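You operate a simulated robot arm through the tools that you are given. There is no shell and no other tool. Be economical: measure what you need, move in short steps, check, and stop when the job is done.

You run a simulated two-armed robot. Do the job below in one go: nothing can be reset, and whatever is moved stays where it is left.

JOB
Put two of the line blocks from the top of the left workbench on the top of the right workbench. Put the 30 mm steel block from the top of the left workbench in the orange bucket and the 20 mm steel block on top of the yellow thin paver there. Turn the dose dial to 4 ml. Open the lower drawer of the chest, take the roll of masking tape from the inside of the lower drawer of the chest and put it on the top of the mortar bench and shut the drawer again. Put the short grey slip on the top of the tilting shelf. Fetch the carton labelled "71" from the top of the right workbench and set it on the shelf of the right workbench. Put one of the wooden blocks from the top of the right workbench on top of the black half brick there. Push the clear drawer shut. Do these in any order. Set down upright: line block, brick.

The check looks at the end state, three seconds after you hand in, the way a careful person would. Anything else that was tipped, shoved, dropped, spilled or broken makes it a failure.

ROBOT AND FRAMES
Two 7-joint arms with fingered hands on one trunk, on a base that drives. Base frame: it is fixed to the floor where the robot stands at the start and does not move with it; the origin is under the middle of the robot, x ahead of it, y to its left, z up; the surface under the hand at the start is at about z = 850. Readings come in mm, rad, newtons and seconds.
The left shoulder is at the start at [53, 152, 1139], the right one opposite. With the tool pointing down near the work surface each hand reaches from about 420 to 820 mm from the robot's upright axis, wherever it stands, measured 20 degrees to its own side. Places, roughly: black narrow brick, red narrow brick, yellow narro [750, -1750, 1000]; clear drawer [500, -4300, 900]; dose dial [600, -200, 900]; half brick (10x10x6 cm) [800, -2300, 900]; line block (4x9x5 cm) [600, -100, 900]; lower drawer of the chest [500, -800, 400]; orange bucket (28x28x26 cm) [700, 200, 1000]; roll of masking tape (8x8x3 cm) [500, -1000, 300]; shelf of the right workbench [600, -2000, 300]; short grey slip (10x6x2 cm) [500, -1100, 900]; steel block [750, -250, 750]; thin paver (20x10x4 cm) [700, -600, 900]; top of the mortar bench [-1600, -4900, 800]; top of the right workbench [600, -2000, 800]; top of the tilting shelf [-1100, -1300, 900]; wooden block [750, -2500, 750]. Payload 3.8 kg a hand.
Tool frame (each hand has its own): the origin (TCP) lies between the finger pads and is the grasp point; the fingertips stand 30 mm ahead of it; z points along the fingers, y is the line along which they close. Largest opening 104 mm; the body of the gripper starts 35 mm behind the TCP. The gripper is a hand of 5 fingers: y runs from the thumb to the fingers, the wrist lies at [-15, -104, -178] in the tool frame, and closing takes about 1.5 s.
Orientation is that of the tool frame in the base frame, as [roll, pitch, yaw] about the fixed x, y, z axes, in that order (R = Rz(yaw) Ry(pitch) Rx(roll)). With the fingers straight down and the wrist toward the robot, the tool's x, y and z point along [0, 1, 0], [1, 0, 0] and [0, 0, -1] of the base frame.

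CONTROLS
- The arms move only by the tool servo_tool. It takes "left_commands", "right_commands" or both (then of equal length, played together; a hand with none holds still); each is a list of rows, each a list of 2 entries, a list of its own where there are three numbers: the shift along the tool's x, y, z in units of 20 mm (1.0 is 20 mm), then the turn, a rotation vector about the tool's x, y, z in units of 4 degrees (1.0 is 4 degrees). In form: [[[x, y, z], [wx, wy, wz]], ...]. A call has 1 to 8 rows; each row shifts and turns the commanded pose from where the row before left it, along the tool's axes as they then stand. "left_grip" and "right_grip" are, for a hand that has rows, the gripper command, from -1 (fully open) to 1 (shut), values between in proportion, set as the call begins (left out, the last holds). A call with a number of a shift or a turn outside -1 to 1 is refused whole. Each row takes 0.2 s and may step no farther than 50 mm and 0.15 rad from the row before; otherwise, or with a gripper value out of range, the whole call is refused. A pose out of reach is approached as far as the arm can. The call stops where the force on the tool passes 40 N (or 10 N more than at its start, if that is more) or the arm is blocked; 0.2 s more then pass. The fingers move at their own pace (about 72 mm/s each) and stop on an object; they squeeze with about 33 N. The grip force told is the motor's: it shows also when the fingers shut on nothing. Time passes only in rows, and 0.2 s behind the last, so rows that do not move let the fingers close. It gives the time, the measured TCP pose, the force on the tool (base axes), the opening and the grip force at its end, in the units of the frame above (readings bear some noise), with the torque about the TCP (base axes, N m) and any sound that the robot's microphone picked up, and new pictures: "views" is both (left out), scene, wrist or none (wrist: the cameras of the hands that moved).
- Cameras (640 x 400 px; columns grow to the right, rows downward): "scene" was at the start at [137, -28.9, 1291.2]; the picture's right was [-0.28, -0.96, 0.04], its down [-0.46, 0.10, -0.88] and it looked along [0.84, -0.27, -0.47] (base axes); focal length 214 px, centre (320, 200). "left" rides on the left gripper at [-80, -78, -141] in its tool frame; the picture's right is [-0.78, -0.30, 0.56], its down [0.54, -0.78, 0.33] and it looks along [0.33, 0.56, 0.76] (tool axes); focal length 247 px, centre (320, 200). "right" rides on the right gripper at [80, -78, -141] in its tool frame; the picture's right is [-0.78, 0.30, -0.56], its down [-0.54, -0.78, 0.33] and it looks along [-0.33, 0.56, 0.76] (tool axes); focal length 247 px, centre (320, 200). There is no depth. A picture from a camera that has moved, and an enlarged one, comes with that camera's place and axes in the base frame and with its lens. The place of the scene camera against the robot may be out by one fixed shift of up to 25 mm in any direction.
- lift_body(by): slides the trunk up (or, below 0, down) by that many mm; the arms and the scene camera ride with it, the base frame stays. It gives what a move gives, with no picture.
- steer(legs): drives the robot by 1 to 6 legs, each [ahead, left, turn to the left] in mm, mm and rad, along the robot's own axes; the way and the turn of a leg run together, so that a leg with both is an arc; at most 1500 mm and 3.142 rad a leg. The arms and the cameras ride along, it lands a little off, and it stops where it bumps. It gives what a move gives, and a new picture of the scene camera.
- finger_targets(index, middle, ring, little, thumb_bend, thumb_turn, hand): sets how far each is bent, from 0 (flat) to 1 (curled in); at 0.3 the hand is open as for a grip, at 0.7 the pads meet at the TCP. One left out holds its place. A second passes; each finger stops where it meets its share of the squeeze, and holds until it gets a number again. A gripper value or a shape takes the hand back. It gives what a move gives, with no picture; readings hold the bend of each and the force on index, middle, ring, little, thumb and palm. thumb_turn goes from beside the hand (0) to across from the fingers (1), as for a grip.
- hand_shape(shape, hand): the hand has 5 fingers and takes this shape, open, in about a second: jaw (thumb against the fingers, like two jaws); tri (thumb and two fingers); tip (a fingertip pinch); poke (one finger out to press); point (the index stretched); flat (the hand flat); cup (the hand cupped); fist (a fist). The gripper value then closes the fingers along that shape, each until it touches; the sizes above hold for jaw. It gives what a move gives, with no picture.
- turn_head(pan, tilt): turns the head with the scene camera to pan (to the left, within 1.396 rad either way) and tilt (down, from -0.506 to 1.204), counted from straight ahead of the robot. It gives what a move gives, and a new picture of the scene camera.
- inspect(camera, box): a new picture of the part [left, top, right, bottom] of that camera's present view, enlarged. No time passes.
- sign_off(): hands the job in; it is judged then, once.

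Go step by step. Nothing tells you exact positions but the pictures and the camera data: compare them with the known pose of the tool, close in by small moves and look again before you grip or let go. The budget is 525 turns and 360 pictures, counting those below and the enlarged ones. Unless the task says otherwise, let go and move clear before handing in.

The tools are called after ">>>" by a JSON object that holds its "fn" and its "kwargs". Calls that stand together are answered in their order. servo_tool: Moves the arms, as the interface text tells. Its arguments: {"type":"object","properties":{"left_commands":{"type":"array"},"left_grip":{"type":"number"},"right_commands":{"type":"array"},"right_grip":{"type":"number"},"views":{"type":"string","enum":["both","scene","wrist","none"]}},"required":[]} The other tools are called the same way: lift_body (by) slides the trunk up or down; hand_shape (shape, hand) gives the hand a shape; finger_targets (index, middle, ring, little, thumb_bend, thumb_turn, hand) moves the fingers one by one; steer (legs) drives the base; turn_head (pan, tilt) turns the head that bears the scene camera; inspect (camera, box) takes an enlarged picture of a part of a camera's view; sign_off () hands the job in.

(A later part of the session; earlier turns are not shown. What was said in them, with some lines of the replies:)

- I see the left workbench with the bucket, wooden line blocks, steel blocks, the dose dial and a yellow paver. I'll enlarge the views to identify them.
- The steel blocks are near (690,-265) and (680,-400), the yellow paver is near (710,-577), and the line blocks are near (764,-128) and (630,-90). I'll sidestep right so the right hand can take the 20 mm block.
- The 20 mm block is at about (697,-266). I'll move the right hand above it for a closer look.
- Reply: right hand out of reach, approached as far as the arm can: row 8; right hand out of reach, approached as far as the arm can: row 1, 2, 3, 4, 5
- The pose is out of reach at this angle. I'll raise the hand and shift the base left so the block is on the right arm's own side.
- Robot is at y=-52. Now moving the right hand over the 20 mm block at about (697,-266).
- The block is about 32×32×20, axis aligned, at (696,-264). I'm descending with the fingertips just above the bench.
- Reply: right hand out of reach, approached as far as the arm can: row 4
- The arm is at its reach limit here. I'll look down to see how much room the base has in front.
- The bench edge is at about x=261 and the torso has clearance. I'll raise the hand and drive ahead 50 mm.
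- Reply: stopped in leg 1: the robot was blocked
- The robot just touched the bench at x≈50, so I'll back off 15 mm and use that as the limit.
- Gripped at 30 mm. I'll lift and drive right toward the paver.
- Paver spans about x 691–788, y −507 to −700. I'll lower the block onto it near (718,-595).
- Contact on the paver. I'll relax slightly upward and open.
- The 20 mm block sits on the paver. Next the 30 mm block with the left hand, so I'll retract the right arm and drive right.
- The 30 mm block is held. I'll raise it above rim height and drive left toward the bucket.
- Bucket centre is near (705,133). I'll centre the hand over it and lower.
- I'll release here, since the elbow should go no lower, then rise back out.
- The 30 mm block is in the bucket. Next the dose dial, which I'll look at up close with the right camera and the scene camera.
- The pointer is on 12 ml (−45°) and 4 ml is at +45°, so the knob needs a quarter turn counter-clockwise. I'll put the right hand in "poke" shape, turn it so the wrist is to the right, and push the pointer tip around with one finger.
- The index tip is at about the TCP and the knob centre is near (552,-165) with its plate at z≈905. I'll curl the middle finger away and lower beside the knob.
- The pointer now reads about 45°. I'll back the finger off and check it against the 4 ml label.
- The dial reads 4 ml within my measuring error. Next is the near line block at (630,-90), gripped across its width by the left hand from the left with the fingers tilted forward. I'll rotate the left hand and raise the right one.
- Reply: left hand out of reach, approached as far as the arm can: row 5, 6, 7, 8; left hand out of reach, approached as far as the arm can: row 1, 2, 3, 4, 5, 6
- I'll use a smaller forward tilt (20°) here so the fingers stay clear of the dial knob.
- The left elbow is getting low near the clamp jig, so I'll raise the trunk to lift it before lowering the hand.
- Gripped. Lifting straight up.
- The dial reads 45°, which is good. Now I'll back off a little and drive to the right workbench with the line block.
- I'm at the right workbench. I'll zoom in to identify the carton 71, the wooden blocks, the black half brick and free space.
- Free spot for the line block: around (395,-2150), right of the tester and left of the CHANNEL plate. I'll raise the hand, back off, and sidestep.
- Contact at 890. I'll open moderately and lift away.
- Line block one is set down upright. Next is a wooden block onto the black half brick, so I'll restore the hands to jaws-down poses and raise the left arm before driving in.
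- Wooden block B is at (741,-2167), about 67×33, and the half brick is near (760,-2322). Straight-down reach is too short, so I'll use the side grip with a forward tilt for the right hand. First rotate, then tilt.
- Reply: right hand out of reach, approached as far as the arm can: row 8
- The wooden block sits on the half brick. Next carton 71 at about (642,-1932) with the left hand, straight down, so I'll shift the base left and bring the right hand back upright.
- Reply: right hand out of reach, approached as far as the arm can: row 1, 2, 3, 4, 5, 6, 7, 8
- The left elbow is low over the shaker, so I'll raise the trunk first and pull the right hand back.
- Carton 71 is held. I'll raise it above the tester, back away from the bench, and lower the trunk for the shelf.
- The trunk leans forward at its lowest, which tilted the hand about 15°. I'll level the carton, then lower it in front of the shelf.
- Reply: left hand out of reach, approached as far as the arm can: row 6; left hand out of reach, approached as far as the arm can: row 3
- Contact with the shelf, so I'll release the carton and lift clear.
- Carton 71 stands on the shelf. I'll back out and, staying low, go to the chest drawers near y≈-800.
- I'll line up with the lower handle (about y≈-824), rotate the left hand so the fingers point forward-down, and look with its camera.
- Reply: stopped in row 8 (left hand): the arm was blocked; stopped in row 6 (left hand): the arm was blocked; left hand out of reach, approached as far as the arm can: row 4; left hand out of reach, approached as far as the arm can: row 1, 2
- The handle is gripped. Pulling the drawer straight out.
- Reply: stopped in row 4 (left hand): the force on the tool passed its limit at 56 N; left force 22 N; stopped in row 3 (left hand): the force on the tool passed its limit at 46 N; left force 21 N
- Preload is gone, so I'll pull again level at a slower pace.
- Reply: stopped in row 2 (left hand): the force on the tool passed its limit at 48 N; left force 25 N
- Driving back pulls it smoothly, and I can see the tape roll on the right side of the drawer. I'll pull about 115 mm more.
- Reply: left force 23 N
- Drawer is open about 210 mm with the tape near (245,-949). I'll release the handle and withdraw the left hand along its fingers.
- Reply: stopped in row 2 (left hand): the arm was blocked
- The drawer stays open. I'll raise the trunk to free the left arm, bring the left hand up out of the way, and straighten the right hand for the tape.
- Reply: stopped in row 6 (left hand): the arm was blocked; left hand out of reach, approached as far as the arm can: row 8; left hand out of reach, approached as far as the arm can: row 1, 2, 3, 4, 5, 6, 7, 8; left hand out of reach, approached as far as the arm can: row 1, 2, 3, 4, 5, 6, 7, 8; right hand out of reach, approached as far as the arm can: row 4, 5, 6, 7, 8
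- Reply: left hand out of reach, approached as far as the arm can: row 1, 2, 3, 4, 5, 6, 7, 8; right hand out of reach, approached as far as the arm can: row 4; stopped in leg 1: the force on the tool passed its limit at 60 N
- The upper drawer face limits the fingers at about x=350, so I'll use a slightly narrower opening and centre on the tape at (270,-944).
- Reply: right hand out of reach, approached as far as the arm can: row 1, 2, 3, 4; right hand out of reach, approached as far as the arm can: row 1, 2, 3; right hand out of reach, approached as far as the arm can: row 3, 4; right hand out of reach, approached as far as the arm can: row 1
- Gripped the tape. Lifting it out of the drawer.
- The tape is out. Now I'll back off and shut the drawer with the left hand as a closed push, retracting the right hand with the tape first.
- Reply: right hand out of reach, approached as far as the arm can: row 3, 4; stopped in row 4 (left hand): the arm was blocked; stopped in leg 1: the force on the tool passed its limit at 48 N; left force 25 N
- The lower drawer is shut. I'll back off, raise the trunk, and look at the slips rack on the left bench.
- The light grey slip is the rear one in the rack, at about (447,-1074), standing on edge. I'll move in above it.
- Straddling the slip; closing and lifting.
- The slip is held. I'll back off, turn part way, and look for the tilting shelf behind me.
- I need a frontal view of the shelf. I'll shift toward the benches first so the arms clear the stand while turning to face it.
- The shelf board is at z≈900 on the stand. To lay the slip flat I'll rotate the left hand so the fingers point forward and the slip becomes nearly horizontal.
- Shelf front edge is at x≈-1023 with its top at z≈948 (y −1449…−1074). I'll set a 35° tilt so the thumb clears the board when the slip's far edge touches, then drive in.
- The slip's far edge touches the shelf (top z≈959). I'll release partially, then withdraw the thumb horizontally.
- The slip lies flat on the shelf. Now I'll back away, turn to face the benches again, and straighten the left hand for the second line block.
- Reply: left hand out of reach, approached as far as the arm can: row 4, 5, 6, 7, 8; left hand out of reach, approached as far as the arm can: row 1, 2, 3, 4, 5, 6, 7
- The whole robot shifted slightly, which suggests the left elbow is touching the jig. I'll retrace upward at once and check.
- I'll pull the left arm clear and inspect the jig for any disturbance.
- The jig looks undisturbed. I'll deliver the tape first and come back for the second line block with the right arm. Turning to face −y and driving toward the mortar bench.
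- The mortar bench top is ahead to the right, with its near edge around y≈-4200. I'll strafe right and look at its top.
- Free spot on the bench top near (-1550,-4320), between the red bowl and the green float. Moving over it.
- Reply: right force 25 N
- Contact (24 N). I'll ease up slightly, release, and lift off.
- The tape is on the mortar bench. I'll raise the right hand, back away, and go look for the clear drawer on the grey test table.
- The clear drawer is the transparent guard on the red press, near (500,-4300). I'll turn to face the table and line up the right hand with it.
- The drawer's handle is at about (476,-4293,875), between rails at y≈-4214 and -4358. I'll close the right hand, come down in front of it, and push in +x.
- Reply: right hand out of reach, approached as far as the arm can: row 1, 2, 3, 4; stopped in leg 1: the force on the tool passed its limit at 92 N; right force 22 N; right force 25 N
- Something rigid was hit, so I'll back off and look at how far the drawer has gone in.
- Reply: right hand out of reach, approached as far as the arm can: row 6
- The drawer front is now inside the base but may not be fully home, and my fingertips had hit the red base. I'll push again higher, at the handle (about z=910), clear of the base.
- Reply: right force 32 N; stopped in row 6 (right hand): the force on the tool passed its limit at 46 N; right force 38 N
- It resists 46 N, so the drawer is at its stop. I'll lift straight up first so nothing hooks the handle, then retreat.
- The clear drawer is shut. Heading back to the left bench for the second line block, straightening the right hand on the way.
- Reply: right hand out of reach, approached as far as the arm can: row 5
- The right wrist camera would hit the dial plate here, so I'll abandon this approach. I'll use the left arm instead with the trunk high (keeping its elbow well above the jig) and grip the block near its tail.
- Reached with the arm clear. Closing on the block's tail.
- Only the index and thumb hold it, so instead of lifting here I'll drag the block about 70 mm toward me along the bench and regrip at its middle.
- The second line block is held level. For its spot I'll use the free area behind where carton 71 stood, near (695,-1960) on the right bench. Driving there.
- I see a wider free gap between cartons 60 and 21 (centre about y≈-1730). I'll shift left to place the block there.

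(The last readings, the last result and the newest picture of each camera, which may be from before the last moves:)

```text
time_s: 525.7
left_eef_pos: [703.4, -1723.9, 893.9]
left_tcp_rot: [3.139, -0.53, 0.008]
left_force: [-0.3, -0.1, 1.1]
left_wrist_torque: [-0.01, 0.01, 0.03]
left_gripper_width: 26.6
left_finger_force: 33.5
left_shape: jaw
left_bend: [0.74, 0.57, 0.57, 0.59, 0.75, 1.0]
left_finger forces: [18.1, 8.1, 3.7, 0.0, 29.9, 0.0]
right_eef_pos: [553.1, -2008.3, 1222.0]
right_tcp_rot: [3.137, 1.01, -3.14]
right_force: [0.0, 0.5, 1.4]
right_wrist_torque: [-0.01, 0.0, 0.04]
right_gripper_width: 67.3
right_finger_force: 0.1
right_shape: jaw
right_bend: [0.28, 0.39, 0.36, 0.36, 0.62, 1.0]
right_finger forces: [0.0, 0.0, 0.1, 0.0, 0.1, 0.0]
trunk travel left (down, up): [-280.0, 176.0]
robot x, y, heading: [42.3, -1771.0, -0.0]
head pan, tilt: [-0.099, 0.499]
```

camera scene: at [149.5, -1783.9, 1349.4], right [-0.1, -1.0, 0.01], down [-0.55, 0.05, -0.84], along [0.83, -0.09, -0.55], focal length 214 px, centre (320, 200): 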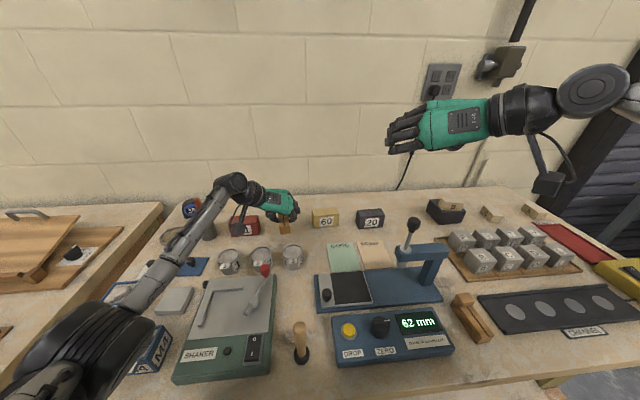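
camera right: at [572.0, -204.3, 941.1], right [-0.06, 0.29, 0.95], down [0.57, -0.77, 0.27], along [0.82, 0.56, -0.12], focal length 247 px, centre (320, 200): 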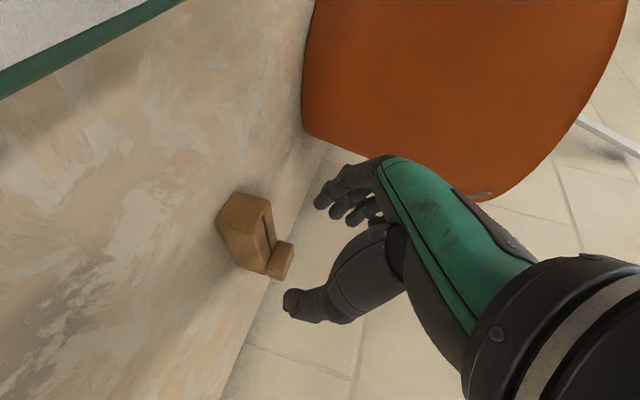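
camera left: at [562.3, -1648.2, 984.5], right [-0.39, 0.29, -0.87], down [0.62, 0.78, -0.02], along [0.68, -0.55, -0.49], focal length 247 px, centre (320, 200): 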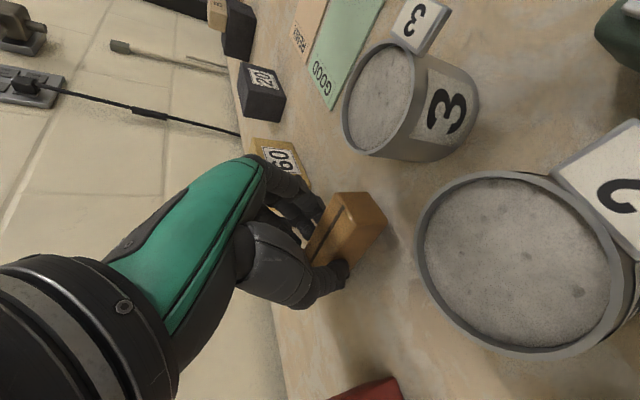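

>>> {"fn": "servo_tool", "kwargs": {"left_commands": [[[-0.05, 0, 0.09], [0, 0, 0]], [[-0.03, 0, 0.05], [0, 0, 0]], [[0, 0, 0], [0, 0, 0]]], "views": "none"}}

```text
time_s: 526.5
left_eef_pos: [704.5, -1723.5, 894.3]
left_tcp_rot: [3.14, -0.533, 0.01]
left_force: [0.1, -1.1, 7.6]
left_wrist_torque: [0.09, -0.07, 0.04]
left_gripper_width: 27.1
left_finger_force: 32.9
left_shape: jaw
left_bend: [0.74, 0.57, 0.57, 0.59, 0.75, 1.0]
left_finger forces: [18.7, 9.3, 4.8, 0.0, 31.7, 0.1]
right_eef_pos: [552.2, -2009.8, 1222.3]
right_tcp_rot: [3.139, 1.013, -3.14]
right_force: [0.2, 0.3, -0.3]
right_wrist_torque: [0.04, 0.02, 0.02]
right_gripper_width: 67.4
right_finger_force: 0.0
right_shape: jaw
right_bend: [0.28, 0.39, 0.36, 0.36, 0.62, 1.0]
right_finger forces: [0.0, 0.0, 0.0, 0.0, 0.0, 0.0]
trunk travel left (down, up): [-280.0, 176.0]
robot x, y, heading: [41.0, -1767.2, -0.002]
head pan, tilt: [-0.099, 0.499]
```

Contact. Releasing and lifting straight up.

>>> {"fn": "servo_tool", "kwargs": {"left_commands": [[[0.02, 0, -0.03], [0, 0, 0]], [[0, 0, 0], [0, 0, 0]], [[0, 0, 0], [0, 0, 0]], [[0, 0, 0], [0, 0, 0]], [[0, 0, 0], [0, 0, 0]]], "left_grip": -0.3, "views": "none"}}

>>> {"fn": "servo_tool", "kwargs": {"left_commands": [[[0.5, 0, -0.866], [0, 0, 0]], [[0.5, 0, -0.866], [0, 0, 0]], [[0.5, 0, -0.866], [0, 0, 0]], [[0.5, 0, -0.866], [0, 0, 0]], [[0.5, 0, -0.866], [0, 0, 0]], [[0.5, 0, -0.866], [0, 0, 0]], [[0.5, 0, -0.866], [0, 0, 0]], [[0.5, 0, -0.866], [0, 0, 0]]], "views": "both"}}

```text
time_s: 527.7
left_eef_pos: [704.1, -1723.8, 891.4]
left_tcp_rot: [3.138, -0.53, 0.012]
left_force: [0.4, -0.3, -0.9]
left_wrist_torque: [-0.01, 0.01, 0.0]
left_gripper_width: 67.2
left_finger_force: 0.2
left_shape: jaw
left_bend: [0.28, 0.39, 0.36, 0.36, 0.62, 1.0]
left_finger forces: [0.0, 0.0, 0.1, 0.0, 0.1, 0.1]
right_eef_pos: [553.7, -2010.5, 1220.4]
right_tcp_rot: [3.137, 1.011, -3.14]
right_force: [-0.7, -0.2, -0.5]
right_wrist_torque: [-0.02, -0.04, 0.01]
right_gripper_width: 67.1
right_finger_force: 0.1
right_shape: jaw
right_bend: [0.28, 0.39, 0.36, 0.36, 0.62, 1.0]
right_finger forces: [0.0, 0.0, 0.0, 0.1, 0.0, 0.1]
trunk travel left (down, up): [-280.0, 176.0]
robot x, y, heading: [42.6, -1772.7, 0.001]
head pan, tilt: [-0.099, 0.499]
```

```text
time_s: 529.5
left_eef_pos: [703.6, -1722.2, 1051.6]
left_tcp_rot: [3.139, -0.53, 0.01]
left_force: [-0.7, 0.1, 0.9]
left_wrist_torque: [-0.02, -0.01, 0.0]
left_gripper_width: 67.3
left_finger_force: 0.0
left_shape: jaw
left_bend: [0.28, 0.39, 0.36, 0.36, 0.62, 1.0]
left_finger forces: [0.1, 0.1, 0.1, 0.0, 0.0, 0.0]
right_eef_pos: [553.2, -2009.9, 1219.7]
right_tcp_rot: [3.137, 1.01, -3.14]
right_force: [-0.2, -0.5, -0.5]
right_wrist_torque: [0.02, -0.02, -0.01]
right_gripper_width: 67.4
right_finger_force: 0.1
right_shape: jaw
right_bend: [0.28, 0.39, 0.36, 0.36, 0.62, 1.0]
right_finger forces: [0.0, 0.1, 0.0, 0.1, 0.0, 0.1]
trunk travel left (down, up): [-280.0, 176.0]
robot x, y, heading: [43.3, -1773.1, -0.001]
head pan, tilt: [-0.099, 0.499]
camera scene: at [148.9, -1784.0, 1349.5], right [-0.1, -1.0, 0.01], down [-0.55, 0.05, -0.84], along [0.83, -0.09, -0.55], focal length 214 px, centre (320, 200)
camera left: at [561.5, -1647.9, 1133.7], right [-0.39, 0.29, -0.87], down [0.62, 0.78, -0.02], along [0.68, -0.55, -0.49], focal length 247 px, centre (320, 200)
```

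scene: 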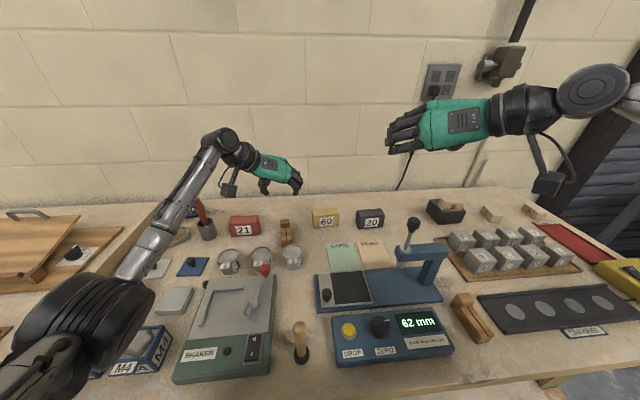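
left: 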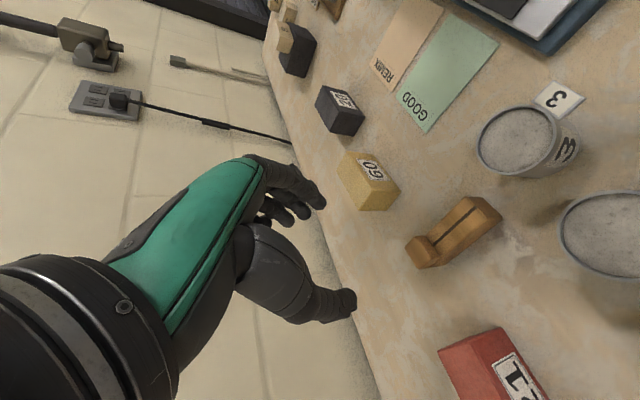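

The second line block stands upright. I'll back clear and take final looks.

>>> {"fn": "servo_tool", "kwargs": {"left_commands": [[[0.5, 0, -0.866], [0, 0, 0]], [[0.5, 0, -0.866], [0, 0, 0]], [[0.5, 0, -0.866], [0, 0, 0]], [[0.5, 0, -0.866], [0, 0, 0]], [[0.5, 0, -0.866], [0, 0, 0]]], "views": "none"}}

>>> {"fn": "steer", "kwargs": {"legs": [[-550, 0, 0]]}}

>>> {"fn": "turn_head", "kwargs": {"pan": 0.5, "tilt": 0.35}}

```text
time_s: 530.7
left_eef_pos: [703.5, -1722.4, 1151.8]
left_tcp_rot: [3.14, -0.53, 0.01]
left_force: [-0.8, -0.5, 0.2]
left_wrist_torque: [-0.01, -0.01, -0.02]
left_gripper_width: 67.4
left_finger_force: 0.0
left_shape: jaw
left_bend: [0.28, 0.39, 0.36, 0.36, 0.62, 1.0]
left_finger forces: [0.0, 0.0, 0.1, 0.1, 0.0, 0.0]
right_eef_pos: [553.6, -2009.5, 1222.0]
right_tcp_rot: [3.137, 1.013, -3.139]
right_force: [0.2, -1.1, 0.8]
right_wrist_torque: [-0.02, 0.01, -0.04]
right_gripper_width: 67.4
right_finger_force: 0.1
right_shape: jaw
right_bend: [0.28, 0.39, 0.36, 0.36, 0.62, 1.0]
right_finger forces: [0.1, 0.1, 0.0, 0.0, 0.0, 0.0]
trunk travel left (down, up): [-280.0, 176.0]
robot x, y, heading: [38.4, -1774.1, 0.002]
head pan, tilt: [-0.099, 0.499]
```

```text
time_s: 533.9
left_eef_pos: [152.1, -1725.2, 1150.0]
left_tcp_rot: [3.138, -0.53, 0.006]
left_force: [-0.1, 0.9, 0.2]
left_wrist_torque: [0.04, 0.01, -0.04]
left_gripper_width: 67.4
left_finger_force: 0.0
left_shape: jaw
left_bend: [0.28, 0.39, 0.36, 0.36, 0.62, 1.0]
left_finger forces: [0.0, 0.0, 0.0, 0.0, 0.1, 0.0]
right_eef_pos: [1.7, -2010.5, 1220.6]
right_tcp_rot: [3.139, 1.01, 3.139]
right_force: [-0.3, -0.2, -0.4]
right_wrist_torque: [-0.01, 0.0, 0.01]
right_gripper_width: 67.5
right_finger_force: 0.1
right_shape: jaw
right_bend: [0.28, 0.39, 0.36, 0.36, 0.62, 1.0]
right_finger forces: [0.0, 0.1, 0.0, 0.0, 0.0, 0.1]
trunk travel left (down, up): [-280.0, 176.0]
robot x, y, heading: [-510.1, -1770.8, -0.001]
head pan, tilt: [-0.099, 0.499]
camera scene: at [-401.7, -1783.5, 1349.4], right [-0.1, -0.99, 0.01], down [-0.55, 0.05, -0.83], along [0.83, -0.09, -0.55], focal length 214 px, centre (320, 200)
```

scene: 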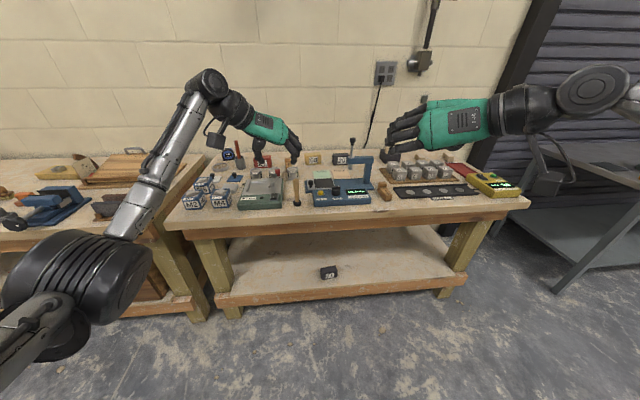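

```text
time_s: 534.9
left_eef_pos: [152.0, -1726.2, 1151.8]
left_tcp_rot: [3.14, -0.529, 0.004]
left_force: [0.2, -0.5, 0.9]
left_wrist_torque: [-0.02, 0.0, 0.01]
left_gripper_width: 67.1
left_finger_force: 0.1
left_shape: jaw
left_bend: [0.28, 0.39, 0.36, 0.36, 0.62, 1.0]
left_finger forces: [0.0, 0.1, 0.0, 0.0, 0.1, 0.0]
right_eef_pos: [1.9, -2010.9, 1221.0]
right_tcp_rot: [3.139, 1.011, 3.14]
right_force: [-0.2, -0.1, -0.1]
right_wrist_torque: [-0.04, -0.01, 0.0]
right_gripper_width: 67.1
right_finger_force: 0.0
right_shape: jaw
right_bend: [0.28, 0.39, 0.36, 0.36, 0.62, 1.0]
right_finger forces: [0.0, 0.0, 0.1, 0.1, 0.0, 0.1]
trunk travel left (down, up): [-280.0, 176.0]
robot x, y, heading: [-508.9, -1773.1, -0.001]
head pan, tilt: [0.499, 0.351]
camera scene: at [-409.4, -1729.9, 1363.8], right [0.47, -0.88, -0.04], down [-0.38, -0.16, -0.91], along [0.8, 0.45, -0.41], focal length 214 px, centre (320, 200)
```

scene: 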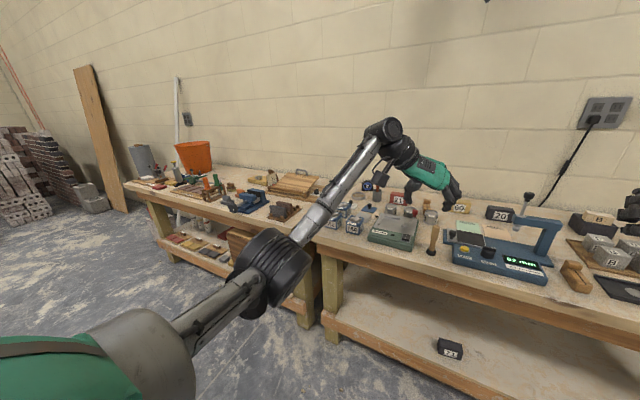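

>>> {"fn": "steer", "kwargs": {"legs": [[150, 0, 0], [0, 0, 1.571]]}}

>>> {"fn": "turn_head", "kwargs": {"pan": 0.75, "tilt": 0.25}}

>>> {"fn": "inspect", "kwargs": {"camera": "scene", "box": [200, 100, 440, 260]}}

```text
time_s: 540.1
left_eef_pos: [-413.4, -1111.3, 1151.9]
left_tcp_rot: [3.139, -0.528, 1.587]
left_force: [0.1, -0.2, 0.2]
left_wrist_torque: [0.02, 0.01, 0.03]
left_gripper_width: 67.4
left_finger_force: 0.0
left_shape: jaw
left_bend: [0.28, 0.39, 0.36, 0.36, 0.62, 1.0]
left_finger forces: [0.0, 0.0, 0.0, 0.0, 0.0, 0.0]
right_eef_pos: [-125.7, -1258.1, 1220.4]
right_tcp_rot: [3.141, 1.012, -1.559]
right_force: [0.2, 0.0, 0.6]
right_wrist_torque: [0.01, -0.02, -0.03]
right_gripper_width: 67.3
right_finger_force: 0.0
right_shape: jaw
right_bend: [0.28, 0.39, 0.36, 0.36, 0.62, 1.0]
right_finger forces: [0.1, 0.1, 0.0, 0.1, 0.1, 0.1]
trunk travel left (down, up): [-280.0, 176.0]
robot x, y, heading: [-362.4, -1775.7, 1.577]
head pan, tilt: [0.499, 0.351]
camera scene: at [-425.8, -1654.7, 1363.9], right [0.87, 0.48, -0.04], down [0.17, -0.38, -0.91], along [-0.46, 0.79, -0.41], focal length 214 px, centre (320, 200)
```

scene: 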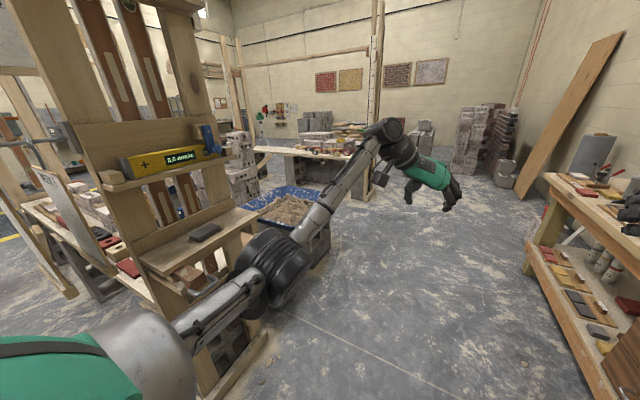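

```text
time_s: 540.9
left_eef_pos: [-414.1, -1110.8, 1151.2]
left_tcp_rot: [3.139, -0.529, 1.588]
left_force: [-0.2, 0.3, -0.1]
left_wrist_torque: [0.01, -0.01, 0.01]
left_gripper_width: 67.4
left_finger_force: 0.0
left_shape: jaw
left_bend: [0.28, 0.39, 0.36, 0.36, 0.62, 1.0]
left_finger forces: [0.0, 0.0, 0.0, 0.0, 0.0, 0.1]
right_eef_pos: [-127.4, -1259.9, 1220.7]
right_tcp_rot: [3.14, 1.009, -1.561]
right_force: [0.2, 0.1, 1.2]
right_wrist_torque: [0.02, 0.04, 0.0]
right_gripper_width: 67.4
right_finger_force: 0.0
right_shape: jaw
right_bend: [0.28, 0.39, 0.36, 0.36, 0.62, 1.0]
right_finger forces: [0.1, 0.0, 0.0, 0.0, 0.1, 0.0]
trunk travel left (down, up): [-280.0, 176.0]
robot x, y, heading: [-357.6, -1770.6, 1.582]
head pan, tilt: [0.75, 0.25]
camera scene: at [-444.9, -1667.4, 1374.4], right [0.73, 0.68, -0.06], down [0.17, -0.26, -0.95], along [-0.67, 0.68, -0.31], focal length 214 px, centre (320, 200)
```

scene: 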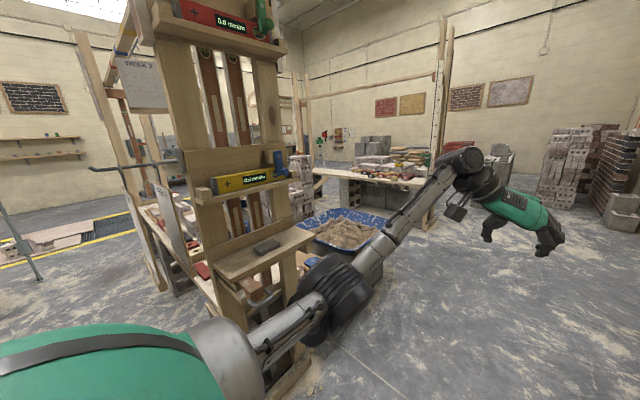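

```text
2.50 times, centred on (320, 180) of scene
camera zoom: at [-444.9, -1667.4, 1374.4], right [0.73, 0.68, -0.06], down [0.17, -0.26, -0.95], along [-0.67, 0.68, -0.31], focal length 536 px, centre (320, 250)
```

zoom: 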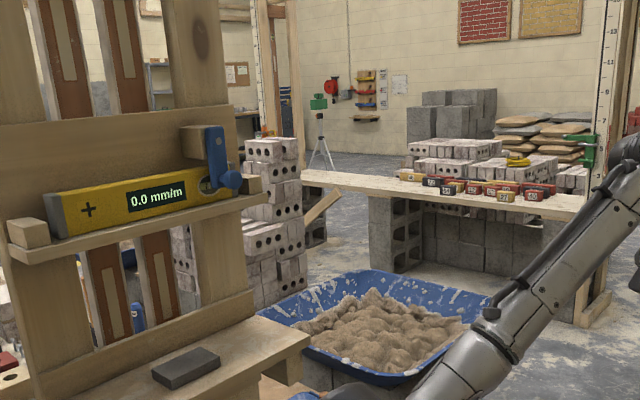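

The slip lies flat on the shelf, every other item is set, and both hands are empty and clear. Handing in.

>>> {"fn": "sign_off", "kwargs": {}}

```text
The job is handed in.
```

I finished every part of the job and handed it in, with both hands empty and clear.

I'm less sure of these points:

- **Dose dial:** I measured the pointer within a few degrees of the 4 ml mark, from several camera views.
- **Tilting shelf:** I took this to be the board at about 950 mm on the wooden stand that holds the levels. The slip lies flat there.
- **Clear drawer:** my fingertips first hit the press's red base with about 90 N. I then pushed at the handle and stopped at 46 N, with no sign of further movement.
- **Steel block in the bucket:** I let the 30 mm block go from about 145 mm above the bucket floor, because the arm could not safely reach lower. It landed inside.
- **Clamp jig on the left workbench:** my left elbow may have touched it once. Nothing looked moved when I checked afterwards.
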